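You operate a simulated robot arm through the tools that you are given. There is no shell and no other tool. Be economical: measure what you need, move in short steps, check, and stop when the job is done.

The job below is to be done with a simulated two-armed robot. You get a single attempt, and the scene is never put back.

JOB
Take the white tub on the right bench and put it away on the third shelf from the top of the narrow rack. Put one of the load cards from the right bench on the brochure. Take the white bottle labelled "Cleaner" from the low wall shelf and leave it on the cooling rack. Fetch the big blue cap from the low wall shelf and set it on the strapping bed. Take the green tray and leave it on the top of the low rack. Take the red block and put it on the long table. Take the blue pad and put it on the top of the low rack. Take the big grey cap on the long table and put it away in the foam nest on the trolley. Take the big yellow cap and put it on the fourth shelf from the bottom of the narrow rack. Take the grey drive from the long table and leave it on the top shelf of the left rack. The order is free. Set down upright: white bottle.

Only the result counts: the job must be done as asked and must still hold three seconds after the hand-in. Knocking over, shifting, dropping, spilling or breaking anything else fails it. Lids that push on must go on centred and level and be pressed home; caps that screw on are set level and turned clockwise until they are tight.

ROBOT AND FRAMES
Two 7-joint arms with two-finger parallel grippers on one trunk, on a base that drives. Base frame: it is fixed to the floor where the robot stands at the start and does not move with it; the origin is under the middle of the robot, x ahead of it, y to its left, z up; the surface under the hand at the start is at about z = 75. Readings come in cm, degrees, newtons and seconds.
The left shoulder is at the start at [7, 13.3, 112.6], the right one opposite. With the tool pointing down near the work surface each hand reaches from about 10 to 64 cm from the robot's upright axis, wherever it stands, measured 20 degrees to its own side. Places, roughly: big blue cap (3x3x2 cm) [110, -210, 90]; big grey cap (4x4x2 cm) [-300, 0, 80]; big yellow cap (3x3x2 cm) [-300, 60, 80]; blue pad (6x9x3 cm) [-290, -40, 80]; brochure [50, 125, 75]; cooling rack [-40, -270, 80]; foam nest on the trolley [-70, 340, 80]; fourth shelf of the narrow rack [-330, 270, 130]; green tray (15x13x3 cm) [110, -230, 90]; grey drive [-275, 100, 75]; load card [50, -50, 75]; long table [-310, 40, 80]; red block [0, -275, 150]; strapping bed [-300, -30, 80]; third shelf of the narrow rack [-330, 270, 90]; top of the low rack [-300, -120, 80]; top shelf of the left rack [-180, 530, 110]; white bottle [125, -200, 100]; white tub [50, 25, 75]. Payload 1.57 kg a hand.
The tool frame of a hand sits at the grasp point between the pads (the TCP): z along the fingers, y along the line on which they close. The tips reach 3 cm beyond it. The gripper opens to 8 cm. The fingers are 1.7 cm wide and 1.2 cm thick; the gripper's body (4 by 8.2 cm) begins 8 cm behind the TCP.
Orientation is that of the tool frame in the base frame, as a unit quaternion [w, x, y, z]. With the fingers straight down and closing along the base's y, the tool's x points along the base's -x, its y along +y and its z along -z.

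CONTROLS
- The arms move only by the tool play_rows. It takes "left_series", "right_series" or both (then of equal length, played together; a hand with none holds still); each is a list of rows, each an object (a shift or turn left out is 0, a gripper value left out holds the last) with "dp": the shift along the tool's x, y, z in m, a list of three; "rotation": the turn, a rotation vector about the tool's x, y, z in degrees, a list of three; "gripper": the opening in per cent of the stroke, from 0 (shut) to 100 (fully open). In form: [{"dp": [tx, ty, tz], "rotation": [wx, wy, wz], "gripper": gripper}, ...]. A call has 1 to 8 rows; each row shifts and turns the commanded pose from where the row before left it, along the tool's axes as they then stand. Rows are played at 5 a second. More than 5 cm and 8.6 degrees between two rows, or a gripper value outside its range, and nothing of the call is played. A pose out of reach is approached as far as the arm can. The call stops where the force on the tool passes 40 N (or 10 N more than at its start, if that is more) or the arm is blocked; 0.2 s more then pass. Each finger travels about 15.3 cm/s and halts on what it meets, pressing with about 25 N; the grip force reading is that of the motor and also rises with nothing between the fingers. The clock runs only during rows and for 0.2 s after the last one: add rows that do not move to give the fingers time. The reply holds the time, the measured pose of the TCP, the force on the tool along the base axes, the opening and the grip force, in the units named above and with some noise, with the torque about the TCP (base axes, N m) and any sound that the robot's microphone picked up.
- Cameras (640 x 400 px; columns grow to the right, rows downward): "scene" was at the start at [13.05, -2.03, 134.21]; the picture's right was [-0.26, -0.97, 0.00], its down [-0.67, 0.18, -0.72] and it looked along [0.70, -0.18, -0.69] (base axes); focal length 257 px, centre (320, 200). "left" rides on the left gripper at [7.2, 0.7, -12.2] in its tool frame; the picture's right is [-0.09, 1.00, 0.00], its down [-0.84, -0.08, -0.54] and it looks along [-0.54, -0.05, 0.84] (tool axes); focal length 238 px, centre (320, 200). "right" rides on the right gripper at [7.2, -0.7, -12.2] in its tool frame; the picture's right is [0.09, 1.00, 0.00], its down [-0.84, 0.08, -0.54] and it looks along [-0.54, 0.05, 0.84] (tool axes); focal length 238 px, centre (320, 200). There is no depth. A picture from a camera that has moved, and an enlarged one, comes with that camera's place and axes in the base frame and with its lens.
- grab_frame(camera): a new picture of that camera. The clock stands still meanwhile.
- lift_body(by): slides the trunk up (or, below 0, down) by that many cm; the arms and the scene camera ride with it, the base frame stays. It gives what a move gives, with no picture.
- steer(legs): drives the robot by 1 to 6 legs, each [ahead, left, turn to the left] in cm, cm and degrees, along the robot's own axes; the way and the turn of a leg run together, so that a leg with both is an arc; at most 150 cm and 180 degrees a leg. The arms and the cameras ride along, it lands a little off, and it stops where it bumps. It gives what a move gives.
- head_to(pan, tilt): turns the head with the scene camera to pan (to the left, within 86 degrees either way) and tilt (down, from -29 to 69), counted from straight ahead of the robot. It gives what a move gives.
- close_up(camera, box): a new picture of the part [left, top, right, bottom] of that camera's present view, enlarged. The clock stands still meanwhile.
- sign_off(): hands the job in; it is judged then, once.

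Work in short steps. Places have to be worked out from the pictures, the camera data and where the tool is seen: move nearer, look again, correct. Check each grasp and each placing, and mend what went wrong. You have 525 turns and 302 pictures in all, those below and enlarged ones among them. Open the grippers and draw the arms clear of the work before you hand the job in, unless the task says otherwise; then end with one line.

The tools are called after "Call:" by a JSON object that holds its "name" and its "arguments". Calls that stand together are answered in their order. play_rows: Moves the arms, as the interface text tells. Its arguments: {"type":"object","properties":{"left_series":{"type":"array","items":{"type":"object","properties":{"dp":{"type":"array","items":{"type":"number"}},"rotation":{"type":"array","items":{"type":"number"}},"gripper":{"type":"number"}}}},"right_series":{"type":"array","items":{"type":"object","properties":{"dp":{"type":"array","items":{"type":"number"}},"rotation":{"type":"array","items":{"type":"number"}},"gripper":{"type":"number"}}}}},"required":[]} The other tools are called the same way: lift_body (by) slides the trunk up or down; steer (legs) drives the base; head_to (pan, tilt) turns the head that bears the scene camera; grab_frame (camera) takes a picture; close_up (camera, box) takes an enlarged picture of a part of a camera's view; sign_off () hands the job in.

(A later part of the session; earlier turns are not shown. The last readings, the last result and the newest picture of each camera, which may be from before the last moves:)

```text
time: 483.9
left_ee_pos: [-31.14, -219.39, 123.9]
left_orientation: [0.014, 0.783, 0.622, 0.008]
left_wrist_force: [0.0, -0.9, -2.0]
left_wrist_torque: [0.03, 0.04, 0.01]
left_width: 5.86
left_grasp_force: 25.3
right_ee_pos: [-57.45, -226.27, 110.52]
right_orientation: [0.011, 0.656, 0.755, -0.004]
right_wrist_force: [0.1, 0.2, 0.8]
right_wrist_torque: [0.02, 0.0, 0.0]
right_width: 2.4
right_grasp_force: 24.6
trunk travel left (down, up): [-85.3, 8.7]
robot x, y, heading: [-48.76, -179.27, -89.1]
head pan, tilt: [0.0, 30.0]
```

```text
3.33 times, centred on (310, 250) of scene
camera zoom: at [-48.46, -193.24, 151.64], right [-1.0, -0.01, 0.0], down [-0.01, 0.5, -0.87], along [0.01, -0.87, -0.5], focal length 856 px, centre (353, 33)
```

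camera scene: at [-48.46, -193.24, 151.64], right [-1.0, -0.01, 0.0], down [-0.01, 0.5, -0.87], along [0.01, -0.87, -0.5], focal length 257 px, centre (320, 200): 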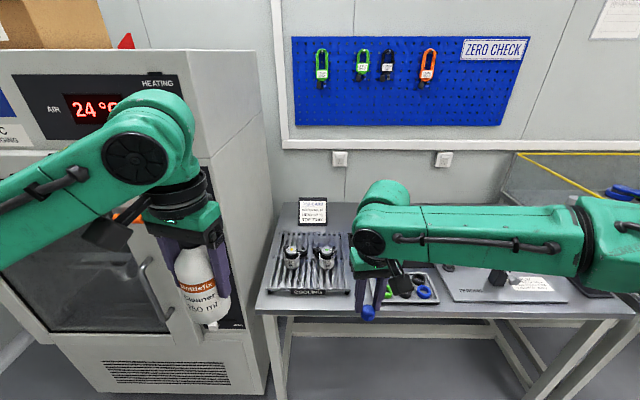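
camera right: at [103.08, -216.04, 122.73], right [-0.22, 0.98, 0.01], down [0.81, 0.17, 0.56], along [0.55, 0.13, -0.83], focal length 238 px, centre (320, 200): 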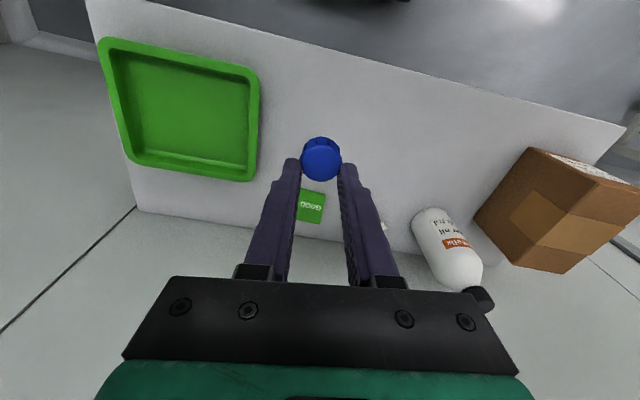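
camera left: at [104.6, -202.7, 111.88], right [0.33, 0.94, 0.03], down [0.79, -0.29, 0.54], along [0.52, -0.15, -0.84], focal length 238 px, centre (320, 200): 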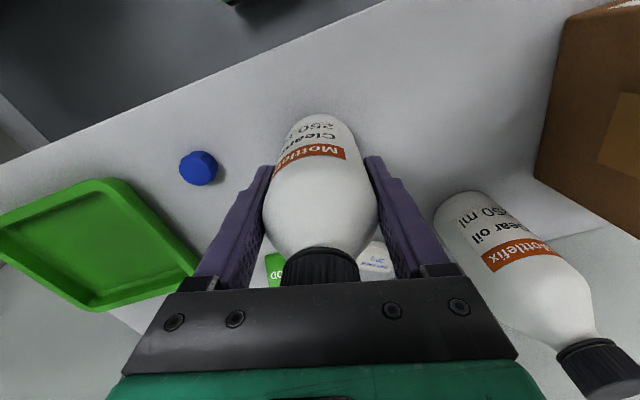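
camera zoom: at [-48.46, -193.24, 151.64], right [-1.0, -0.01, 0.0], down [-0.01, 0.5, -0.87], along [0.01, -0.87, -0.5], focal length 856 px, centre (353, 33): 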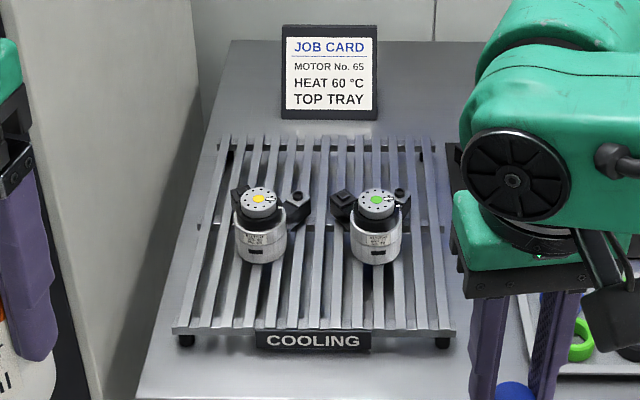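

The rack spans x -30…-58, y -255…-288, with two motors at y ≈ -269; a free place is at about (-44, -260.5) in front. To keep the left forearm off the cabinet I'll face it obliquely (heading -55°) from further to the right.

Call:
{"name": "steer", "arguments": {"legs": [[0, 0, 34], [6.5, -44.5, 0]]}}

Call:
{"name": "play_rows", "arguments": {"left_series": [{"dp": [-0.02, -0.015, 0]}, {"dp": [-0.02, -0.02, 0]}, {"dp": [-0.02, -0.02, 0]}, {"dp": [-0.01, 0, 0]}, {"dp": [0, 0, 0]}]}}

Call:
{"name": "head_to", "arguments": {"pan": 0, "tilt": 40}}

Call:
{"name": "grab_frame", "arguments": {"camera": "scene"}}

```text
time: 488.3
left_ee_pos: [-44.59, -233.27, 123.81]
left_orientation: [0.011, 0.568, 0.823, 0.012]
left_wrist_force: [0.3, 0.1, -2.0]
left_wrist_torque: [0.02, 0.02, -0.01]
left_width: 5.88
left_grasp_force: 24.5
right_ee_pos: [-62.5, -253.64, 110.71]
right_orientation: [0.012, 0.407, 0.914, 0.0]
right_wrist_force: [0.1, -0.2, -0.4]
right_wrist_torque: [-0.02, 0.0, -0.02]
right_width: 2.49
right_grasp_force: 25.2
trunk travel left (down, up): [-85.3, 8.7]
robot x, y, heading: [-81.68, -209.55, -55.2]
head pan, tilt: [0.0, 30.0]
```

```text
time: 489.5
left_ee_pos: [-47.22, -242.04, 123.85]
left_orientation: [0.011, 0.568, 0.823, 0.012]
left_wrist_force: [-0.6, 0.2, -2.7]
left_wrist_torque: [-0.04, -0.02, 0.0]
left_width: 5.87
left_grasp_force: 24.8
right_ee_pos: [-62.57, -253.82, 110.75]
right_orientation: [0.012, 0.407, 0.913, 0.0]
right_wrist_force: [-0.6, 0.2, 0.2]
right_wrist_torque: [0.0, 0.0, 0.03]
right_width: 2.49
right_grasp_force: 24.4
trunk travel left (down, up): [-85.3, 8.7]
robot x, y, heading: [-82.01, -210.17, -55.2]
head pan, tilt: [0.0, 30.0]
```

```text
time: 490.2
left_ee_pos: [-47.32, -242.09, 123.87]
left_orientation: [0.011, 0.568, 0.823, 0.013]
left_wrist_force: [0.6, 0.9, -3.2]
left_wrist_torque: [-0.02, -0.01, 0.01]
left_width: 5.85
left_grasp_force: 25.1
right_ee_pos: [-62.54, -253.87, 110.63]
right_orientation: [0.012, 0.407, 0.913, 0.0]
right_wrist_force: [0.2, 0.7, -0.1]
right_wrist_torque: [-0.04, 0.05, -0.03]
right_width: 2.49
right_grasp_force: 25.0
trunk travel left (down, up): [-85.3, 8.7]
robot x, y, heading: [-81.61, -210.1, -55.4]
head pan, tilt: [0.0, 40.0]
```

```text
136 pictures are left
camera scene: at [-73.84, -221.01, 150.11], right [-0.82, -0.57, 0.0], down [-0.37, 0.53, -0.77], along [0.44, -0.63, -0.64], focal length 257 px, centre (320, 200)
```

scene: 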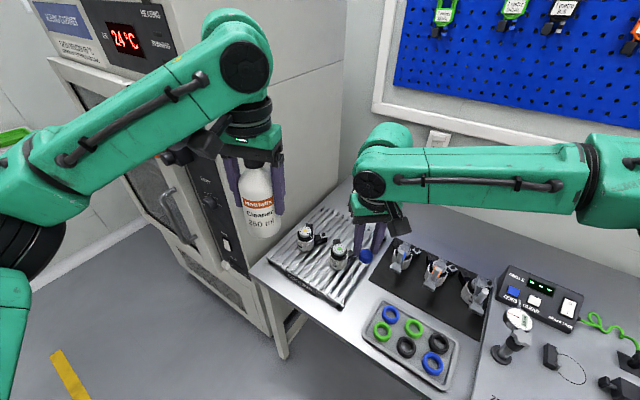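

I move the robot obliquely so that the bottle comes over the free front strip at about (-49, -260).

Call:
{"name": "steer", "arguments": {"legs": [[14, -11.7, 0]]}}

Call:
{"name": "grab_frame", "arguments": {"camera": "scene"}}

Call:
{"name": "grab_frame", "arguments": {"camera": "left"}}

```text
time: 491.7
left_ee_pos: [-48.99, -259.82, 123.98]
left_orientation: [0.012, 0.568, 0.823, 0.011]
left_wrist_force: [0.1, 0.7, -3.1]
left_wrist_torque: [-0.04, 0.02, -0.01]
left_width: 5.84
left_grasp_force: 25.1
right_ee_pos: [-64.22, -271.68, 110.84]
right_orientation: [0.013, 0.408, 0.913, -0.002]
right_wrist_force: [-0.5, 0.9, -0.8]
right_wrist_torque: [-0.04, 0.01, -0.01]
right_width: 2.47
right_grasp_force: 25.1
trunk travel left (down, up): [-85.3, 8.7]
robot x, y, heading: [-83.1, -228.41, -55.7]
head pan, tilt: [0.0, 40.0]
```

```text
135 pictures are left
camera scene: at [-75.43, -238.7, 150.14], right [-0.82, -0.57, 0.0], down [-0.37, 0.53, -0.77], along [0.44, -0.63, -0.64], focal length 257 px, centre (320, 200)
```

scene: 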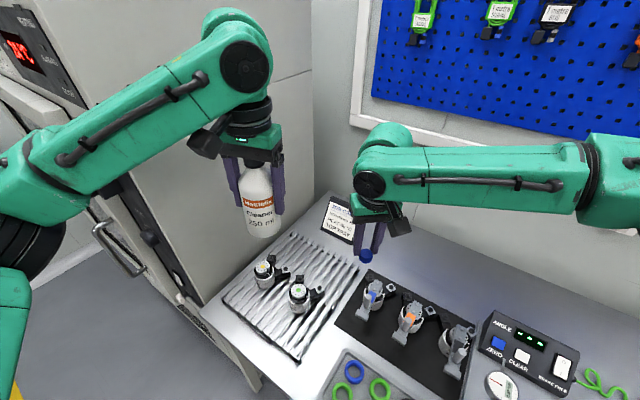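

```text
134 pictures are left
camera left: at [-51.22, -253.03, 136.1], right [0.96, 0.27, 0.03], down [0.21, -0.81, 0.54], along [0.17, -0.52, -0.84], focal length 238 px, centre (320, 200)
```

left: 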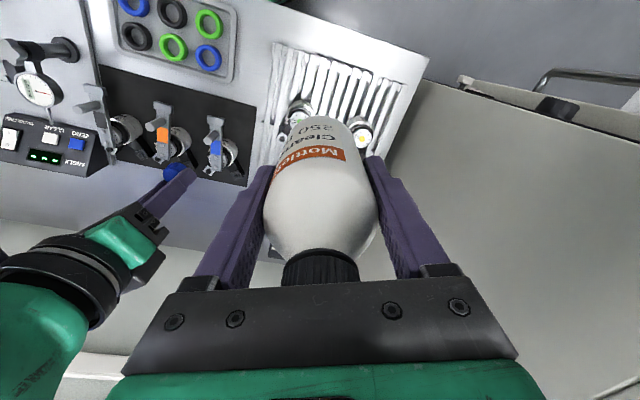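

From this view the motors' fronts are near y -263, so I choose the spot between them: (-43.8, -259). I shift the bottle there and draw the right hand back from the fixtures before lowering.

Call:
{"name": "play_rows", "arguments": {"left_series": [{"dp": [-0.0055, 0.0257, 0]}, {"dp": [-0.0055, 0.0257, 0]}, {"dp": [0, 0, 0]}, {"dp": [0, 0, 0.03]}, {"dp": [0, 0, 0.03]}, {"dp": [0, 0, 0.03]}, {"dp": [0, 0, 0]}], "right_series": [{"dp": [0.035, -0.02, 0]}, {"dp": [0.035, -0.02, 0]}, {"dp": [0.035, -0.02, 0]}, {"dp": [0.035, -0.02, 0]}, {"dp": [0.035, -0.02, 0]}, {"dp": [0, 0, 0]}, {"dp": [0, 0, 0]}]}}

Call:
{"name": "grab_frame", "arguments": {"camera": "left"}}

Call:
{"name": "grab_frame", "arguments": {"camera": "scene"}}

```text
time: 493.3
left_ee_pos: [-43.78, -259.42, 114.92]
left_orientation: [0.012, 0.568, 0.823, 0.014]
left_wrist_force: [0.0, 0.4, -2.4]
left_wrist_torque: [0.01, -0.01, 0.01]
left_width: 5.88
left_grasp_force: 25.1
right_ee_pos: [-80.43, -266.82, 110.42]
right_orientation: [0.012, 0.407, 0.913, 0.0]
right_wrist_force: [-0.3, -0.2, -0.9]
right_wrist_torque: [0.0, -0.03, -0.05]
right_width: 2.48
right_grasp_force: 24.7
right hand out of reach, approached as far as the arm can: row 5
trunk travel left (down, up): [-85.3, 8.7]
robot x, y, heading: [-83.09, -228.21, -55.5]
head pan, tilt: [0.0, 40.0]
```

```text
133 pictures are left
camera left: at [-46.02, -252.61, 127.24], right [0.96, 0.27, 0.03], down [0.21, -0.81, 0.54], along [0.17, -0.51, -0.84], focal length 238 px, centre (320, 200)
```

left: 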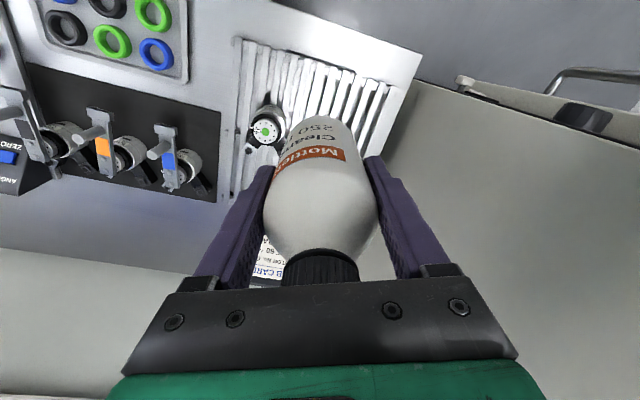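

```text
132 pictures are left
camera scene: at [-75.65, -239.23, 150.11], right [-0.82, -0.57, 0.0], down [-0.36, 0.53, -0.77], along [0.44, -0.63, -0.64], focal length 257 px, centre (320, 200)
```

scene: 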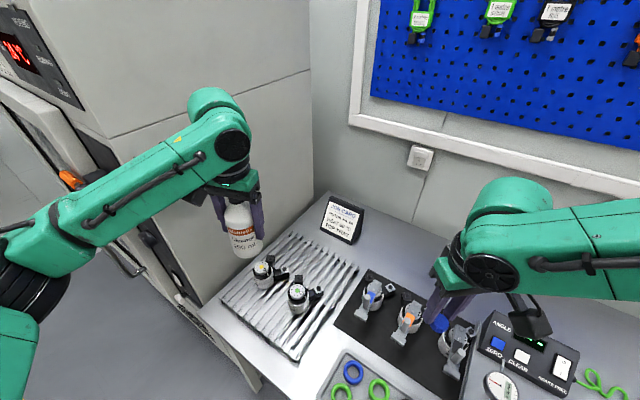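

The landing spot is clear between the motors. I lower the trunk 10 cm and the arm 10 cm, then look.

Call:
{"name": "lift_body", "arguments": {"by": -10}}

Call:
{"name": "play_rows", "arguments": {"left_series": [{"dp": [0, 0, 0.03]}, {"dp": [0, 0, 0.03]}, {"dp": [0, 0, 0.03]}, {"dp": [0, 0, 0]}]}}

Call:
{"name": "grab_frame", "arguments": {"camera": "scene"}}

Call:
{"name": "grab_frame", "arguments": {"camera": "left"}}

```text
time: 494.7
left_ee_pos: [-43.7, -259.32, 105.13]
left_orientation: [0.011, 0.568, 0.823, 0.013]
left_wrist_force: [-0.2, 0.1, -3.0]
left_wrist_torque: [-0.03, 0.02, -0.01]
left_width: 5.88
left_grasp_force: 24.9
right_ee_pos: [-80.24, -266.84, 100.39]
right_orientation: [0.011, 0.408, 0.913, 0.001]
right_wrist_force: [0.5, 1.1, 0.3]
right_wrist_torque: [0.02, -0.02, -0.01]
right_width: 2.47
right_grasp_force: 25.3
trunk travel left (down, up): [-75.3, 18.7]
robot x, y, heading: [-83.19, -228.01, -55.3]
head pan, tilt: [0.0, 40.0]
```

```text
time: 495.7
left_ee_pos: [-43.24, -259.25, 95.99]
left_orientation: [0.011, 0.568, 0.823, 0.013]
left_wrist_force: [0.3, 0.6, -2.4]
left_wrist_torque: [0.02, -0.02, -0.01]
left_width: 5.87
left_grasp_force: 24.7
right_ee_pos: [-80.21, -266.87, 100.41]
right_orientation: [0.011, 0.407, 0.913, 0.001]
right_wrist_force: [-0.6, -0.6, -0.5]
right_wrist_torque: [-0.05, 0.0, 0.0]
right_width: 2.47
right_grasp_force: 24.8
trunk travel left (down, up): [-75.3, 18.7]
robot x, y, heading: [-82.74, -228.04, -55.5]
head pan, tilt: [0.0, 40.0]
```

```text
131 pictures are left
camera scene: at [-75.47, -239.14, 140.11], right [-0.82, -0.57, 0.0], down [-0.37, 0.53, -0.77], along [0.44, -0.63, -0.64], focal length 257 px, centre (320, 200)
```

scene: 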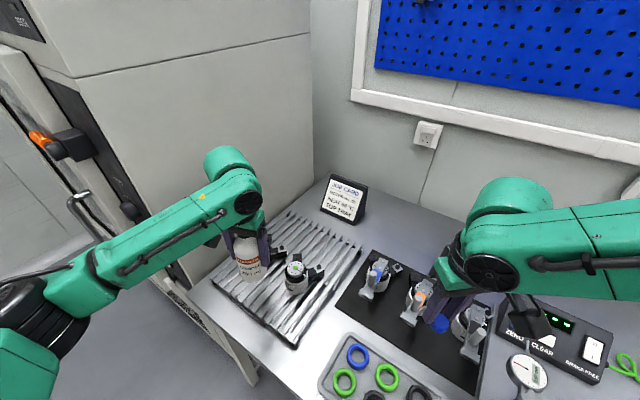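

```text
130 pictures are left
camera left: at [-45.5, -252.47, 108.19], right [0.96, 0.27, 0.03], down [0.21, -0.81, 0.54], along [0.17, -0.51, -0.84], focal length 238 px, centre (320, 200)
```

left: 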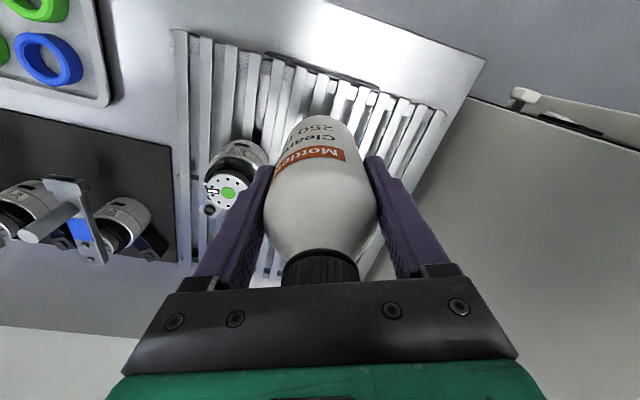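

Clearances are fine. I continue down in small steps until contact.

Call:
{"name": "play_rows", "arguments": {"left_series": [{"dp": [0.002, -0.001, 0.025]}, {"dp": [0, 0, 0.025]}, {"dp": [0, 0, 0]}]}}

Call:
{"name": "lift_body", "arguments": {"by": -2}}

```text
time: 496.5
left_ee_pos: [-43.37, -258.98, 91.14]
left_orientation: [0.011, 0.567, 0.823, 0.013]
left_wrist_force: [0.3, -0.4, -2.8]
left_wrist_torque: [0.01, 0.02, -0.01]
left_width: 5.85
left_grasp_force: 25.2
right_ee_pos: [-80.31, -266.85, 100.25]
right_orientation: [0.012, 0.408, 0.913, 0.001]
right_wrist_force: [-0.6, 0.8, -0.3]
right_wrist_torque: [0.03, -0.04, -0.01]
right_width: 2.46
right_grasp_force: 24.7
trunk travel left (down, up): [-75.3, 18.7]
robot x, y, heading: [-83.24, -227.92, -55.2]
head pan, tilt: [0.0, 40.0]
```

```text
time: 497.1
left_ee_pos: [-43.32, -259.0, 89.21]
left_orientation: [0.012, 0.568, 0.823, 0.012]
left_wrist_force: [-1.0, 0.9, 4.3]
left_wrist_torque: [-0.03, 0.15, 0.0]
left_width: 5.87
left_grasp_force: 24.5
right_ee_pos: [-80.21, -266.82, 98.45]
right_orientation: [0.012, 0.408, 0.913, 0.0]
right_wrist_force: [0.3, -0.6, -0.2]
right_wrist_torque: [0.01, -0.02, 0.02]
right_width: 2.44
right_grasp_force: 25.2
trunk travel left (down, up): [-73.3, 20.7]
robot x, y, heading: [-83.09, -227.99, -55.5]
head pan, tilt: [0.0, 40.0]
```

Call:
{"name": "lift_body", "arguments": {"by": -0.4}}

Call:
{"name": "grab_frame", "arguments": {"camera": "scene"}}

```text
time: 497.7
left_ee_pos: [-43.23, -259.02, 88.93]
left_orientation: [0.015, 0.567, 0.823, 0.011]
left_wrist_force: [3.0, 0.5, 24.8]
left_wrist_torque: [-0.16, 0.37, 0.0]
left_width: 5.92
left_grasp_force: 25.1
right_ee_pos: [-80.49, -266.64, 98.27]
right_orientation: [0.013, 0.408, 0.913, -0.001]
right_wrist_force: [-0.3, -0.3, 0.5]
right_wrist_torque: [0.02, 0.03, -0.03]
right_width: 2.5
right_grasp_force: 25.1
trunk travel left (down, up): [-72.9, 21.1]
robot x, y, heading: [-83.35, -228.57, -55.2]
head pan, tilt: [0.0, 40.0]
```

```text
129 pictures are left
camera scene: at [-75.67, -238.9, 137.77], right [-0.82, -0.57, 0.0], down [-0.36, 0.53, -0.77], along [0.44, -0.63, -0.64], focal length 257 px, centre (320, 200)
```

scene: 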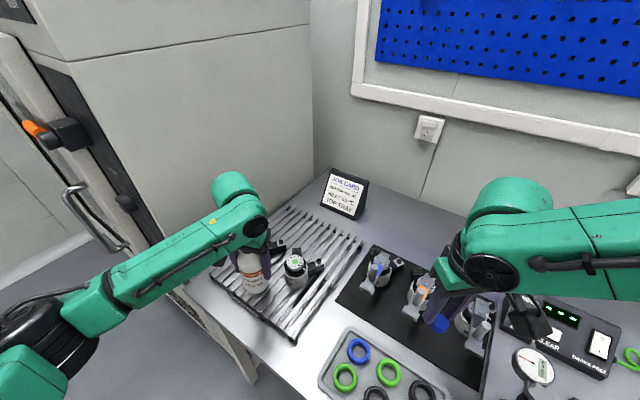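

The bottle stands on the rack. I open to 85 % and rise straight up.

Call:
{"name": "play_rows", "arguments": {"left_series": [{"gripper": 86}, {"gripper": 86}, {"gripper": 86}, {"dp": [0, -0.0005, -0.03]}, {"dp": [0, -0.001, -0.03]}, {"dp": [0, -0.001, -0.03]}, {"dp": [0, -0.001, -0.03]}, {"dp": [0, -0.001, -0.03]}]}}

Call:
{"name": "grab_frame", "arguments": {"camera": "left"}}

```text
time: 499.5
left_ee_pos: [-44.29, -259.19, 103.85]
left_orientation: [0.011, 0.568, 0.823, 0.013]
left_wrist_force: [-1.2, -0.5, -0.1]
left_wrist_torque: [-0.04, -0.01, 0.01]
left_width: 6.88
left_grasp_force: 0.0
right_ee_pos: [-80.36, -266.77, 98.07]
right_orientation: [0.013, 0.408, 0.913, 0.0]
right_wrist_force: [0.4, 0.2, -0.4]
right_wrist_torque: [0.03, 0.0, 0.02]
right_width: 2.45
right_grasp_force: 25.1
trunk travel left (down, up): [-72.9, 21.1]
robot x, y, heading: [-83.34, -228.25, -55.2]
head pan, tilt: [0.0, 40.0]
```

```text
128 pictures are left
camera left: at [-46.63, -252.48, 115.94], right [0.96, 0.27, 0.03], down [0.21, -0.81, 0.54], along [0.17, -0.51, -0.84], focal length 238 px, centre (320, 200)
```

left: 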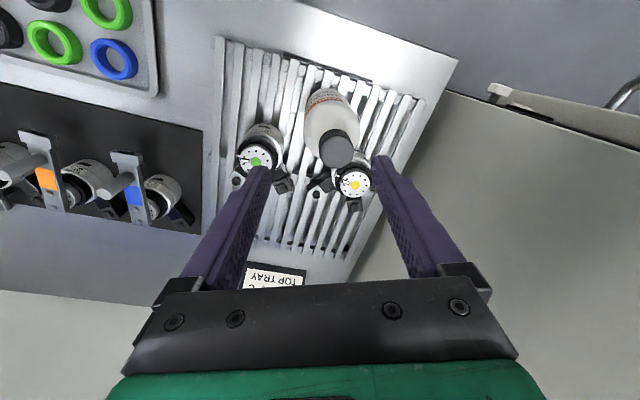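

The bottle stands upright on the cooling rack. I back away, raise the trunk fully, and go in front of the cabinet to see the red block on top.

Call:
{"name": "steer", "arguments": {"legs": [[-28, 0, 0], [0, 0, -35], [15, 0, 0], [0, 95, 0]]}}

Call:
{"name": "lift_body", "arguments": {"by": 21}}

Call:
{"name": "head_to", "arguments": {"pan": 0, "tilt": 10}}

Call:
{"name": "grab_frame", "arguments": {"camera": "scene"}}

```text
time: 506.6
left_ee_pos: [-40.05, -265.71, 104.86]
left_orientation: [0.029, 0.802, 0.596, 0.014]
left_wrist_force: [0.1, 0.7, -0.1]
left_wrist_torque: [0.01, 0.01, -0.03]
left_width: 6.88
left_grasp_force: 0.1
right_ee_pos: [-72.73, -251.27, 98.34]
right_orientation: [0.03, 0.669, 0.743, -0.002]
right_wrist_force: [0.0, -0.2, 0.3]
right_wrist_torque: [-0.02, -0.04, -0.05]
right_width: 2.44
right_grasp_force: 24.6
trunk travel left (down, up): [-72.9, 21.1]
robot x, y, heading: [-50.29, -220.03, -91.3]
head pan, tilt: [0.0, 40.0]
stopped in leg 4: the robot was blocked; the commanded pose is now the measured one
```

```text
time: 508.9
left_ee_pos: [-39.05, -264.97, 125.57]
left_orientation: [0.027, 0.799, 0.6, 0.012]
left_wrist_force: [0.1, 0.3, 0.5]
left_wrist_torque: [0.03, -0.02, -0.02]
left_width: 6.89
left_grasp_force: 0.0
right_ee_pos: [-71.89, -250.63, 119.51]
right_orientation: [0.027, 0.668, 0.744, -0.006]
right_wrist_force: [0.3, 0.5, -0.5]
right_wrist_torque: [-0.02, 0.02, -0.01]
right_width: 2.48
right_grasp_force: 24.9
trunk travel left (down, up): [-93.9, 0.1]
robot x, y, heading: [-49.92, -220.18, -91.2]
head pan, tilt: [0.0, 40.0]
```

```text
time: 509.8
left_ee_pos: [-38.99, -264.98, 125.71]
left_orientation: [0.026, 0.799, 0.601, 0.011]
left_wrist_force: [-0.1, 0.2, -0.1]
left_wrist_torque: [0.01, 0.0, -0.04]
left_width: 6.86
left_grasp_force: 0.0
right_ee_pos: [-71.87, -250.5, 119.41]
right_orientation: [0.027, 0.667, 0.744, -0.007]
right_wrist_force: [0.2, -0.4, 0.3]
right_wrist_torque: [-0.04, 0.01, -0.01]
right_width: 2.45
right_grasp_force: 24.7
trunk travel left (down, up): [-93.9, 0.1]
robot x, y, heading: [-49.76, -220.65, -91.0]
head pan, tilt: [0.0, 10.0]
```

```text
127 pictures are left
camera scene: at [-52.62, -230.41, 163.78], right [-1.0, 0.02, -0.02], down [0.02, 0.15, -0.99], along [-0.01, -0.99, -0.15], focal length 257 px, centre (320, 200)
```

scene: 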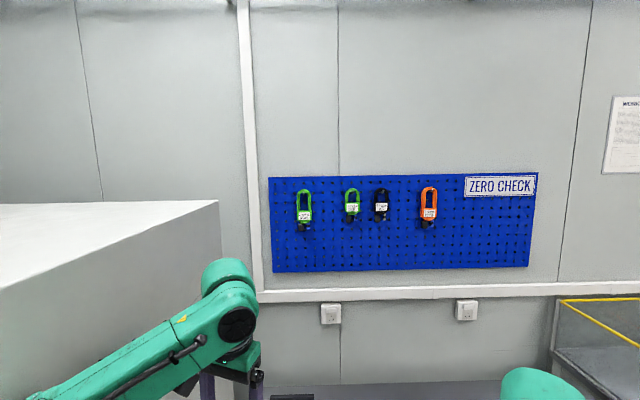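

The left forearm bumped the cabinet's side. I move away to the right, back off, and check the bottle.

Call:
{"name": "steer", "arguments": {"legs": [[0, -15, 0], [-45, 0, 0]]}}

Call:
{"name": "head_to", "arguments": {"pan": 15, "tilt": 25}}

Call:
{"name": "grab_frame", "arguments": {"camera": "scene"}}

```text
time: 510.9
left_ee_pos: [-43.18, -267.39, 124.38]
left_orientation: [0.012, 0.796, 0.604, 0.01]
left_wrist_force: [0.6, -0.3, -0.3]
left_wrist_torque: [-0.02, 0.06, 0.03]
left_width: 6.9
left_grasp_force: 0.1
right_ee_pos: [-76.36, -252.77, 119.45]
right_orientation: [0.012, 0.667, 0.745, -0.006]
right_wrist_force: [0.7, -0.9, -0.2]
right_wrist_torque: [0.01, 0.09, 0.02]
right_width: 2.47
right_grasp_force: 24.8
trunk travel left (down, up): [-93.9, 0.1]
robot x, y, heading: [-56.59, -220.33, -91.0]
head pan, tilt: [0.0, 10.0]
stopped in leg 1: the robot was blocked; the commanded pose is now the measured one
```

```text
time: 511.7
left_ee_pos: [-43.61, -267.58, 124.47]
left_orientation: [0.012, 0.797, 0.604, 0.012]
left_wrist_force: [0.4, 0.9, -0.2]
left_wrist_torque: [0.02, -0.03, -0.02]
left_width: 6.87
left_grasp_force: 0.0
right_ee_pos: [-76.97, -253.06, 119.2]
right_orientation: [0.014, 0.667, 0.745, -0.004]
right_wrist_force: [-0.3, -0.5, -0.8]
right_wrist_torque: [0.0, -0.02, 0.04]
right_width: 2.45
right_grasp_force: 25.3
trunk travel left (down, up): [-93.9, 0.1]
robot x, y, heading: [-56.78, -220.31, -90.9]
head pan, tilt: [15.0, 25.0]
```

```text
126 pictures are left
camera scene: at [-54.54, -233.43, 161.11], right [-0.97, -0.24, 0.0], down [-0.1, 0.41, -0.91], along [0.22, -0.88, -0.42], focal length 257 px, centre (320, 200)
```

scene: 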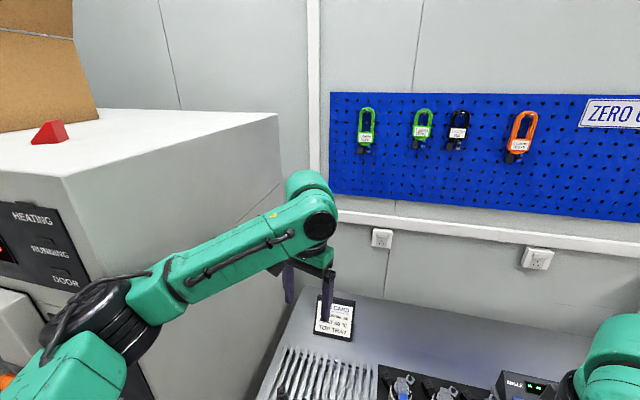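

Blocked again; I try backing straight off first, in a small step.

Call:
{"name": "steer", "arguments": {"legs": [[-8, 0, 0]]}}

Call:
{"name": "head_to", "arguments": {"pan": 45, "tilt": 45}}

Call:
{"name": "grab_frame", "arguments": {"camera": "scene"}}

```text
time: 512.7
left_ee_pos: [-43.47, -261.27, 123.68]
left_orientation: [0.007, 0.796, 0.605, 0.015]
left_wrist_force: [0.5, -1.2, -0.4]
left_wrist_torque: [0.07, 0.0, -0.02]
left_width: 6.91
left_grasp_force: 0.0
right_ee_pos: [-76.69, -246.53, 118.53]
right_orientation: [0.008, 0.668, 0.744, 0.001]
right_wrist_force: [0.1, -1.0, -0.8]
right_wrist_torque: [0.08, 0.0, 0.04]
right_width: 2.46
right_grasp_force: 24.7
trunk travel left (down, up): [-93.9, 0.1]
robot x, y, heading: [-56.38, -212.02, -90.9]
head pan, tilt: [15.0, 25.0]
```

```text
time: 513.7
left_ee_pos: [-43.4, -259.92, 124.36]
left_orientation: [0.012, 0.796, 0.605, 0.012]
left_wrist_force: [-0.8, 1.4, 0.2]
left_wrist_torque: [-0.01, -0.04, -0.01]
left_width: 6.89
left_grasp_force: 0.1
right_ee_pos: [-76.68, -245.31, 119.17]
right_orientation: [0.012, 0.667, 0.745, -0.005]
right_wrist_force: [-1.3, 0.0, -0.5]
right_wrist_torque: [-0.02, 0.0, -0.03]
right_width: 2.45
right_grasp_force: 24.9
trunk travel left (down, up): [-93.9, 0.1]
robot x, y, heading: [-56.35, -212.69, -90.9]
head pan, tilt: [45.0, 45.0]
```

```text
125 pictures are left
camera scene: at [-50.92, -222.8, 158.02], right [-0.72, -0.69, 0.0], down [-0.49, 0.51, -0.71], along [0.49, -0.51, -0.71], focal length 257 px, centre (320, 200)
```

scene: 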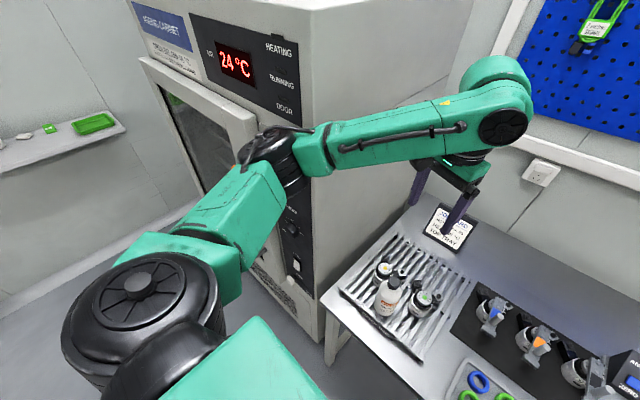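

The bottle stands fine and backing works. I back 35 cm more and look at the cabinet again.

Call:
{"name": "steer", "arguments": {"legs": [[-38, 0, 0]]}}

Call:
{"name": "head_to", "arguments": {"pan": 40, "tilt": 20}}

Call:
{"name": "grab_frame", "arguments": {"camera": "scene"}}

```text
time: 516.1
left_ee_pos: [-42.63, -222.6, 124.2]
left_orientation: [0.009, 0.796, 0.605, 0.013]
left_wrist_force: [0.2, -0.3, 0.1]
left_wrist_torque: [0.01, -0.01, 0.01]
left_width: 6.88
left_grasp_force: 0.1
right_ee_pos: [-76.06, -208.14, 118.85]
right_orientation: [0.011, 0.667, 0.745, -0.002]
right_wrist_force: [-0.1, -0.3, 0.2]
right_wrist_torque: [0.01, 0.0, 0.03]
right_width: 2.47
right_grasp_force: 24.8
trunk travel left (down, up): [-93.9, 0.1]
robot x, y, heading: [-56.01, -174.5, -91.2]
head pan, tilt: [45.0, 45.0]
```

```text
time: 517.0
left_ee_pos: [-42.77, -222.14, 124.22]
left_orientation: [0.012, 0.796, 0.605, 0.013]
left_wrist_force: [-0.3, 0.2, 0.8]
left_wrist_torque: [-0.03, -0.02, -0.03]
left_width: 6.85
left_grasp_force: 0.1
right_ee_pos: [-75.94, -207.73, 118.98]
right_orientation: [0.013, 0.667, 0.745, -0.004]
right_wrist_force: [-0.3, 0.1, 0.2]
right_wrist_torque: [-0.01, -0.04, 0.03]
right_width: 2.47
right_grasp_force: 24.9
trunk travel left (down, up): [-93.9, 0.1]
robot x, y, heading: [-55.7, -174.68, -91.0]
head pan, tilt: [40.0, 20.0]
```

```text
124 pictures are left
camera scene: at [-50.05, -186.5, 161.85], right [-0.78, -0.63, 0.0], down [-0.22, 0.27, -0.94], along [0.59, -0.73, -0.34], focal length 257 px, centre (320, 200)
```

scene: 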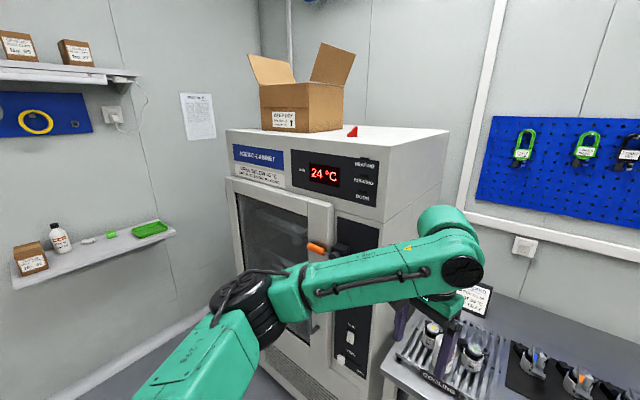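

All is well. I move in front of the cabinet at a safe distance to see the block.

Call:
{"name": "steer", "arguments": {"legs": [[0, 52, 1]]}}

Call:
{"name": "head_to", "arguments": {"pan": 0, "tilt": 12}}

Call:
{"name": "grab_frame", "arguments": {"camera": "scene"}}

```text
time: 520.0
left_ee_pos: [10.4, -222.27, 124.3]
left_orientation: [0.013, 0.789, 0.615, 0.013]
left_wrist_force: [-1.0, 0.2, 0.1]
left_wrist_torque: [0.0, -0.04, 0.01]
left_width: 6.88
left_grasp_force: 0.0
right_ee_pos: [-23.22, -208.41, 118.95]
right_orientation: [0.013, 0.659, 0.752, -0.002]
right_wrist_force: [-0.3, 0.0, -0.6]
right_wrist_torque: [-0.01, -0.01, 0.0]
right_width: 2.45
right_grasp_force: 25.2
trunk travel left (down, up): [-93.9, 0.1]
robot x, y, heading: [-3.44, -174.48, -89.8]
head pan, tilt: [40.0, 20.0]
```

```text
time: 521.1
left_ee_pos: [10.48, -222.21, 124.21]
left_orientation: [0.011, 0.789, 0.614, 0.013]
left_wrist_force: [-0.4, 0.0, 0.4]
left_wrist_torque: [0.03, 0.0, 0.01]
left_width: 6.87
left_grasp_force: 0.0
right_ee_pos: [-22.99, -208.4, 119.12]
right_orientation: [0.012, 0.658, 0.753, -0.002]
right_wrist_force: [0.7, -1.2, -0.5]
right_wrist_torque: [-0.01, -0.01, 0.01]
right_width: 2.46
right_grasp_force: 25.0
trunk travel left (down, up): [-93.9, 0.1]
robot x, y, heading: [-3.34, -174.8, -89.7]
head pan, tilt: [0.0, 12.0]
```

```text
123 pictures are left
camera scene: at [-3.47, -188.94, 163.15], right [-1.0, -0.01, 0.0], down [0.0, 0.21, -0.98], along [0.01, -0.98, -0.21], focal length 257 px, centre (320, 200)
```

scene: 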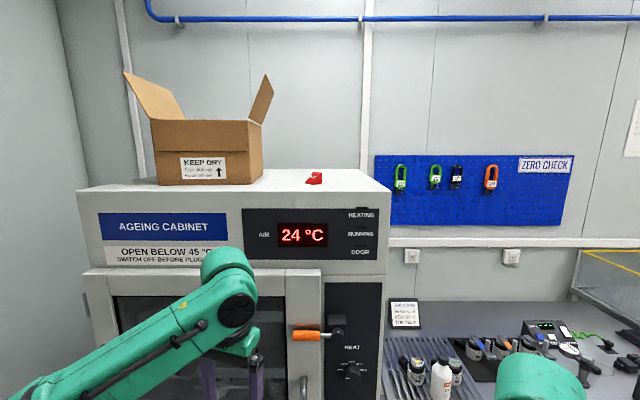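

Call:
{"name": "close_up", "arguments": {"camera": "scene", "box": [240, 140, 400, 240]}}

```text
4.00 times, centred on (320, 190) of scene
camera zoom: at [-3.47, -188.94, 163.15], right [-1.0, -0.01, 0.0], down [0.0, 0.21, -0.98], along [0.01, -0.98, -0.21], focal length 1027 px, centre (320, 240)
```

zoom: 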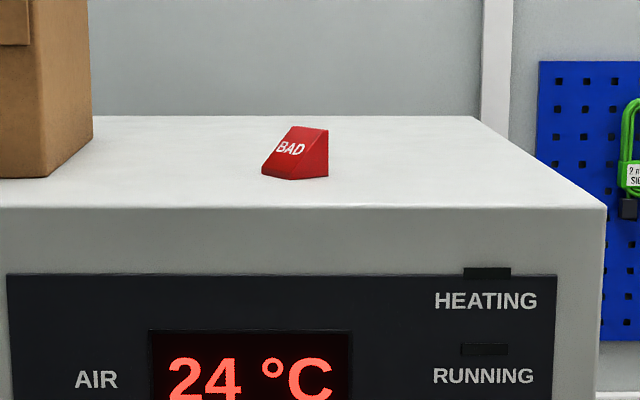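

The block is a small wedge ("BAD") at about (-1, -264) on the cabinet top (z ≈ 152). The left hand at 45° yaw and 50° pitch would close on its parallel faces. I set up that pose here, well away, and test how high it reaches.

Call:
{"name": "play_rows", "arguments": {"left_series": [{"dp": [0, -0.01, -0.02], "rotation": [0, 0, 8.4]}, {"dp": [0, -0.01, -0.02], "rotation": [0, 0, 8.4]}, {"dp": [0, -0.01, -0.02], "rotation": [0, 0, 8.4]}, {"dp": [0, 0, 0], "rotation": [0, 0, 6]}, {"dp": [0, 0, 0]}]}}

Call:
{"name": "play_rows", "arguments": {"left_series": [{"rotation": [0, -8.4, 0]}, {"rotation": [0, -8.4, 0]}, {"rotation": [0, -8.4, 0]}, {"rotation": [0, -8.4, 0]}, {"rotation": [0, -8.4, 0]}, {"rotation": [0, -8, 0]}, {"dp": [0, 0, 0]}]}}

Call:
{"name": "play_rows", "arguments": {"left_series": [{"dp": [-0.0306, 0, -0.0257]}, {"dp": [-0.0306, 0, -0.0257]}, {"dp": [-0.0306, 0, -0.0257]}, {"dp": [-0.0306, 0, -0.0257]}, {"dp": [-0.0306, 0, -0.0257]}, {"dp": [-0.0306, 0, -0.0257]}, {"dp": [-0.0306, 0, -0.0257]}, {"dp": [0, 0, 0]}]}}

```text
time: 522.3
left_ee_pos: [7.61, -221.12, 130.17]
left_orientation: [0.007, 0.926, 0.378, 0.015]
left_wrist_force: [-0.2, 1.2, 0.0]
left_wrist_torque: [0.02, 0.0, -0.02]
left_width: 6.88
left_grasp_force: 0.1
right_ee_pos: [-23.1, -208.48, 119.01]
right_orientation: [0.012, 0.658, 0.753, -0.003]
right_wrist_force: [-0.3, 0.4, -0.8]
right_wrist_torque: [-0.01, 0.02, 0.0]
right_width: 2.44
right_grasp_force: 25.0
trunk travel left (down, up): [-93.9, 0.1]
robot x, y, heading: [-3.5, -174.5, -89.8]
head pan, tilt: [0.0, 12.0]
```

```text
time: 523.9
left_ee_pos: [7.57, -221.05, 130.13]
left_orientation: [0.166, 0.845, 0.341, -0.377]
left_wrist_force: [0.0, -0.3, -0.4]
left_wrist_torque: [0.0, 0.01, 0.0]
left_width: 6.88
left_grasp_force: 0.0
right_ee_pos: [-23.08, -208.44, 118.97]
right_orientation: [0.011, 0.658, 0.753, -0.003]
right_wrist_force: [-0.4, -0.4, -0.8]
right_wrist_torque: [0.01, 0.0, 0.01]
right_width: 2.45
right_grasp_force: 24.5
trunk travel left (down, up): [-93.9, 0.1]
robot x, y, heading: [-3.78, -174.88, -89.8]
head pan, tilt: [0.0, 12.0]
```

```text
time: 525.7
left_ee_pos: [6.73, -220.96, 158.13]
left_orientation: [0.167, 0.845, 0.34, -0.376]
left_wrist_force: [-0.2, -0.8, -0.2]
left_wrist_torque: [-0.01, -0.02, -0.01]
left_width: 6.88
left_grasp_force: 0.1
right_ee_pos: [-22.99, -208.38, 119.01]
right_orientation: [0.012, 0.659, 0.752, -0.003]
right_wrist_force: [-0.4, 0.1, -0.6]
right_wrist_torque: [0.02, 0.0, 0.01]
right_width: 2.45
right_grasp_force: 25.0
trunk travel left (down, up): [-93.9, 0.1]
robot x, y, heading: [-3.69, -174.81, -89.9]
head pan, tilt: [0.0, 12.0]
```

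The pose reaches z 158 easily. I look at how the arm lies.

Call:
{"name": "head_to", "arguments": {"pan": 25, "tilt": 20}}

Call:
{"name": "grab_frame", "arguments": {"camera": "scene"}}

Call:
{"name": "grab_frame", "arguments": {"camera": "left"}}

```text
time: 526.6
left_ee_pos: [6.73, -220.94, 158.02]
left_orientation: [0.167, 0.845, 0.341, -0.377]
left_wrist_force: [-0.4, -0.3, 0.9]
left_wrist_torque: [-0.03, 0.03, 0.01]
left_width: 6.9
left_grasp_force: 0.0
right_ee_pos: [-23.01, -208.4, 118.99]
right_orientation: [0.011, 0.659, 0.752, -0.003]
right_wrist_force: [-1.2, -0.1, -0.6]
right_wrist_torque: [0.0, -0.02, 0.0]
right_width: 2.46
right_grasp_force: 25.3
trunk travel left (down, up): [-93.9, 0.1]
robot x, y, heading: [-3.85, -174.42, -89.8]
head pan, tilt: [25.0, 20.0]
```

```text
121 pictures are left
camera scene: at [0.45, -188.05, 161.85], right [-0.9, -0.43, 0.0], down [-0.15, 0.31, -0.94], along [0.4, -0.85, -0.34], focal length 257 px, centre (320, 200)
```

scene: 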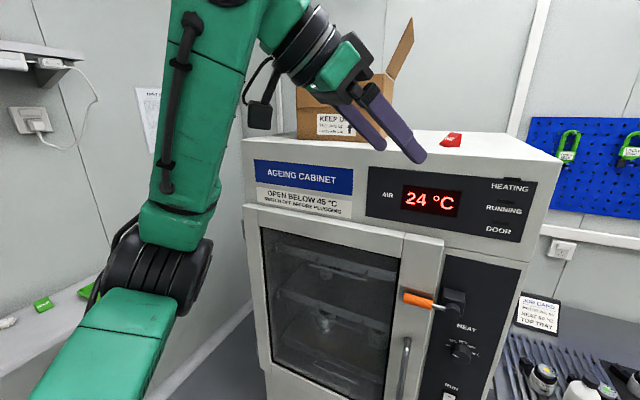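

```text
120 pictures are left
camera left: at [17.08, -211.79, 160.76], right [0.65, -0.75, 0.09], down [-0.17, -0.03, 0.98], along [-0.74, -0.66, -0.15], focal length 238 px, centre (320, 200)
```

left: 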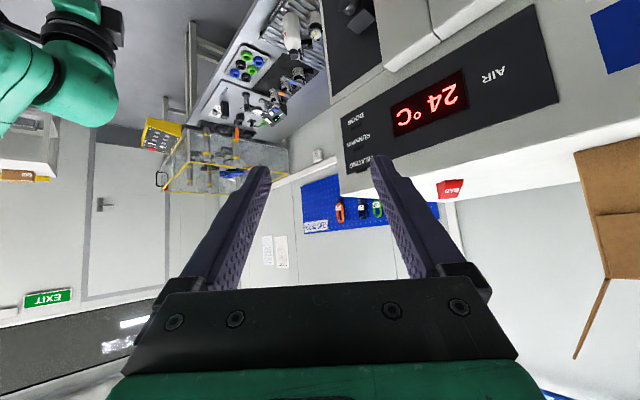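

The elbow lies low on the left and would meet the cabinet front if I faced it squarely. Facing it at heading -70° with a hand yaw of -60° keeps the elbow clear. I set this up and pull the right hand in.

Call:
{"name": "play_rows", "arguments": {"left_series": [{"rotation": [5.7, 0, 4.8]}, {"rotation": [5.7, 0, 4.8]}, {"dp": [-0.0306, 0, -0.0257]}, {"dp": [0, 0, 0]}, {"dp": [0, 0, 0]}], "right_series": [{"dp": [0.02, -0.03, 0.005]}, {"dp": [0.02, -0.03, 0.005]}, {"dp": [0.02, -0.03, 0.01]}, {"dp": [0.02, -0.03, 0.01]}, {"dp": [0, 0, 0]}]}}

Call:
{"name": "steer", "arguments": {"legs": [[0, 0, 20]]}}

Call:
{"name": "grab_frame", "arguments": {"camera": "scene"}}

```text
time: 527.8
left_ee_pos: [6.67, -221.14, 162.0]
left_orientation: [0.112, 0.883, 0.229, -0.395]
left_wrist_force: [-1.0, -0.2, 0.0]
left_wrist_torque: [0.01, 0.02, 0.0]
left_width: 6.89
left_grasp_force: 0.1
right_ee_pos: [-36.69, -205.0, 116.77]
right_orientation: [0.012, 0.659, 0.752, -0.002]
right_wrist_force: [0.0, -0.1, 0.0]
right_wrist_torque: [-0.03, -0.01, 0.0]
right_width: 2.46
right_grasp_force: 25.1
right hand out of reach, approached as far as the arm can: row 1, 2, 3
trunk travel left (down, up): [-93.9, 0.1]
robot x, y, heading: [-3.79, -174.64, -90.0]
head pan, tilt: [25.0, 20.0]
```

```text
time: 529.2
left_ee_pos: [21.69, -214.85, 162.18]
left_orientation: [0.178, 0.83, 0.379, -0.368]
left_wrist_force: [1.3, 1.0, -0.3]
left_wrist_torque: [0.01, -0.02, -0.01]
left_width: 6.87
left_grasp_force: 0.1
right_ee_pos: [-24.43, -214.53, 116.49]
right_orientation: [0.012, 0.518, 0.855, 0.001]
right_wrist_force: [0.2, 0.4, 1.1]
right_wrist_torque: [-0.02, -0.02, 0.0]
right_width: 2.47
right_grasp_force: 25.2
trunk travel left (down, up): [-93.9, 0.1]
robot x, y, heading: [-3.91, -174.45, -69.7]
head pan, tilt: [25.0, 20.0]
```

```text
119 pictures are left
camera scene: at [4.69, -185.94, 161.85], right [-0.7, -0.71, 0.0], down [-0.24, 0.24, -0.94], along [0.67, -0.66, -0.34], focal length 257 px, centre (320, 200)
```

scene: 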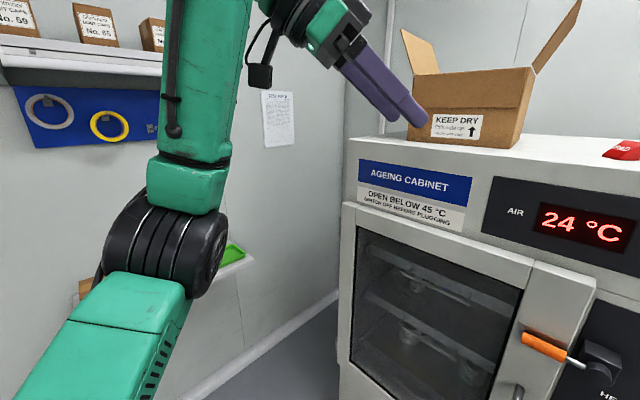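

I move the robot most of the way (28 ahead, 31 to its right) and look with the hand camera.

Call:
{"name": "steer", "arguments": {"legs": [[0, -31, 0], [28, 0, 0]]}}

Call:
{"name": "grab_frame", "arguments": {"camera": "left"}}

Call:
{"name": "grab_frame", "arguments": {"camera": "scene"}}

```text
time: 532.9
left_ee_pos: [2.17, -251.73, 162.34]
left_orientation: [0.18, 0.83, 0.377, -0.369]
left_wrist_force: [0.1, -0.2, 0.4]
left_wrist_torque: [-0.03, -0.03, 0.0]
left_width: 6.88
left_grasp_force: 0.0
right_ee_pos: [-43.99, -251.43, 116.71]
right_orientation: [0.014, 0.519, 0.855, 0.0]
right_wrist_force: [0.6, -0.7, -0.1]
right_wrist_torque: [-0.03, 0.01, 0.0]
right_width: 2.48
right_grasp_force: 25.3
trunk travel left (down, up): [-93.9, 0.1]
robot x, y, heading: [-23.28, -212.03, -69.7]
head pan, tilt: [25.0, 20.0]
```

```text
118 pictures are left
camera left: at [11.66, -241.64, 164.99], right [0.72, -0.69, 0.09], down [-0.17, -0.05, 0.98], along [-0.68, -0.72, -0.15], focal length 238 px, centre (320, 200)
```

left: 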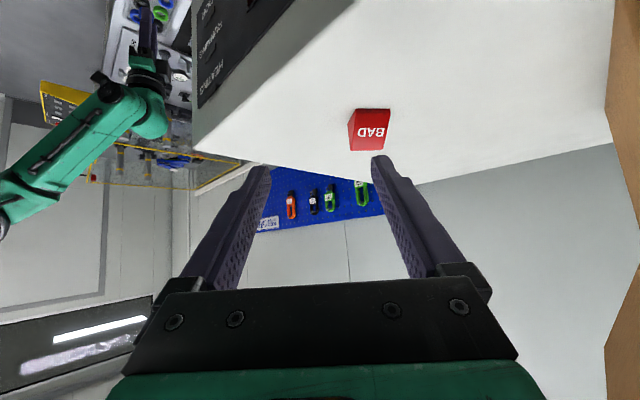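

```text
117 pictures are left
camera scene: at [-14.76, -222.76, 161.9], right [-0.7, -0.71, 0.0], down [-0.24, 0.24, -0.94], along [0.67, -0.66, -0.34], focal length 257 px, centre (320, 200)
```

scene: 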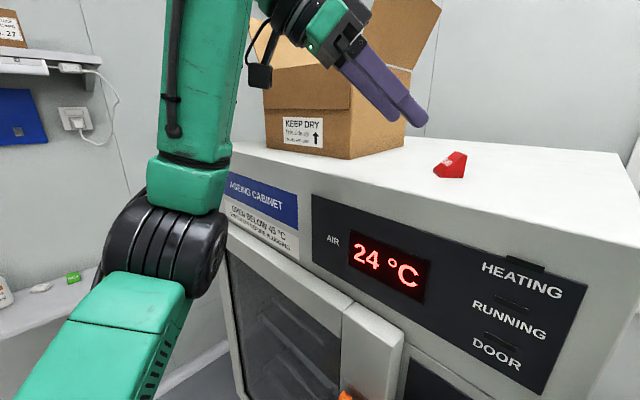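

The block is at (-1.2, -264.3); its parallel sides face the fingers well. I shift sideways into line by arm.

Call:
{"name": "play_rows", "arguments": {"left_series": [{"dp": [-0.0085, 0.0273, 0]}, {"dp": [-0.0085, 0.0273, 0]}, {"dp": [0, 0, 0.03]}, {"dp": [0, 0, 0.02]}, {"dp": [0, 0, 0]}]}}

Call:
{"name": "grab_frame", "arguments": {"camera": "left"}}

Call:
{"name": "grab_frame", "arguments": {"camera": "scene"}}

```text
time: 534.1
left_ee_pos: [3.33, -259.0, 160.0]
left_orientation: [0.18, 0.829, 0.379, -0.369]
left_wrist_force: [0.3, 0.5, 0.1]
left_wrist_torque: [-0.03, -0.01, 0.0]
left_width: 6.88
left_grasp_force: 0.1
left hand out of reach, approached as far as the arm can: row 2
right_ee_pos: [-43.85, -251.57, 116.67]
right_orientation: [0.012, 0.519, 0.855, 0.0]
right_wrist_force: [0.4, 0.3, 0.7]
right_wrist_torque: [0.03, -0.03, -0.01]
right_width: 2.45
right_grasp_force: 24.7
trunk travel left (down, up): [-93.9, 0.1]
robot x, y, heading: [-22.88, -211.46, -69.6]
head pan, tilt: [25.0, 20.0]
```

```text
116 pictures are left
camera left: at [12.86, -248.89, 162.68], right [0.72, -0.69, 0.09], down [-0.17, -0.05, 0.98], along [-0.68, -0.72, -0.16], focal length 238 px, centre (320, 200)
```

left: 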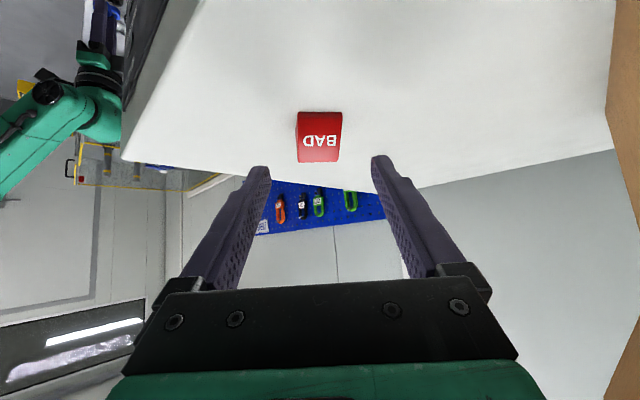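

```text
115 pictures are left
camera scene: at [-14.63, -223.04, 161.87], right [-0.7, -0.71, 0.0], down [-0.24, 0.24, -0.94], along [0.67, -0.66, -0.34], focal length 257 px, centre (320, 200)
```

scene: 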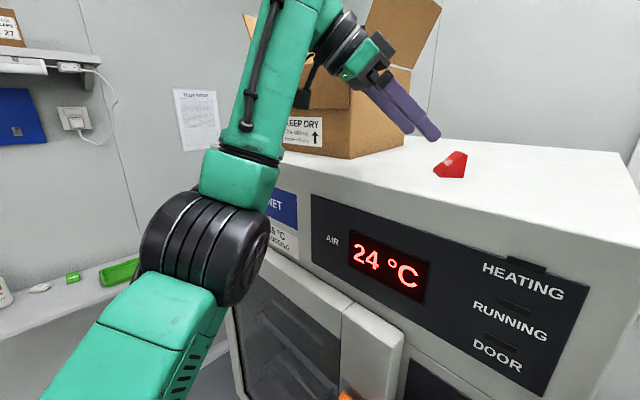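

Perfectly centred. I advance along the tool axis, 6.5 cm first.

Call:
{"name": "play_rows", "arguments": {"left_series": [{"dp": [0, 0, 0.025]}, {"dp": [0, 0, 0.02]}, {"dp": [0, 0, 0.02]}, {"dp": [0, 0, 0]}]}}

Call:
{"name": "grab_frame", "arguments": {"camera": "left"}}

```text
time: 535.1
left_ee_pos: [0.31, -262.75, 155.57]
left_orientation: [0.179, 0.83, 0.378, -0.369]
left_wrist_force: [0.6, -0.2, -0.7]
left_wrist_torque: [0.02, 0.0, 0.03]
left_width: 6.9
left_grasp_force: 0.1
right_ee_pos: [-43.72, -251.61, 116.65]
right_orientation: [0.012, 0.518, 0.855, 0.001]
right_wrist_force: [0.1, 0.2, -0.5]
right_wrist_torque: [0.0, 0.02, 0.01]
right_width: 2.48
right_grasp_force: 24.7
trunk travel left (down, up): [-93.9, 0.1]
robot x, y, heading: [-23.08, -212.02, -69.7]
head pan, tilt: [25.0, 20.0]
```

```text
114 pictures are left
camera left: at [9.72, -252.73, 158.29], right [0.72, -0.69, 0.09], down [-0.17, -0.05, 0.98], along [-0.68, -0.72, -0.16], focal length 238 px, centre (320, 200)
```

left: 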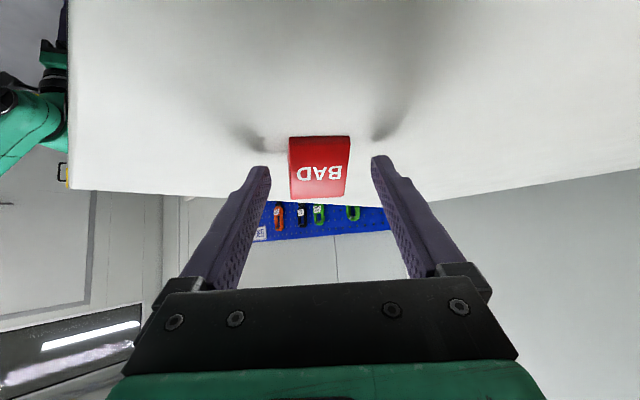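

The block is between the finger tips. I go 1.3 cm deeper and close.

Call:
{"name": "play_rows", "arguments": {"left_series": [{"dp": [-0.0057, 0, 0.0123]}, {"dp": [0, 0, 0]}, {"gripper": 0}, {"gripper": 0}, {"gripper": 0}, {"gripper": 0}]}}

Call:
{"name": "grab_frame", "arguments": {"camera": "left"}}

```text
time: 536.5
left_ee_pos: [-0.6, -263.78, 155.11]
left_orientation: [0.179, 0.83, 0.378, -0.369]
left_wrist_force: [-0.4, 0.2, 0.5]
left_wrist_torque: [0.04, -0.03, -0.02]
left_width: 3.88
left_grasp_force: 25.1
right_ee_pos: [-43.93, -251.63, 116.74]
right_orientation: [0.011, 0.518, 0.855, 0.0]
right_wrist_force: [-0.8, 0.6, 0.3]
right_wrist_torque: [0.02, -0.02, 0.02]
right_width: 2.42
right_grasp_force: 24.9
trunk travel left (down, up): [-93.9, 0.1]
robot x, y, heading: [-22.8, -212.11, -69.8]
head pan, tilt: [25.0, 20.0]
```

```text
113 pictures are left
camera left: at [8.87, -253.75, 157.9], right [0.72, -0.69, 0.09], down [-0.17, -0.05, 0.98], along [-0.68, -0.72, -0.16], focal length 238 px, centre (320, 200)
```

left: 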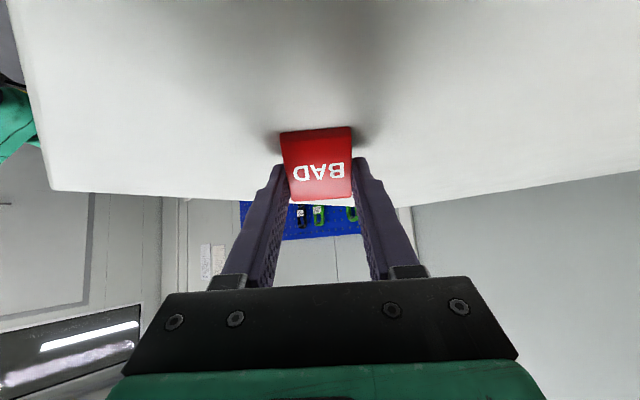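

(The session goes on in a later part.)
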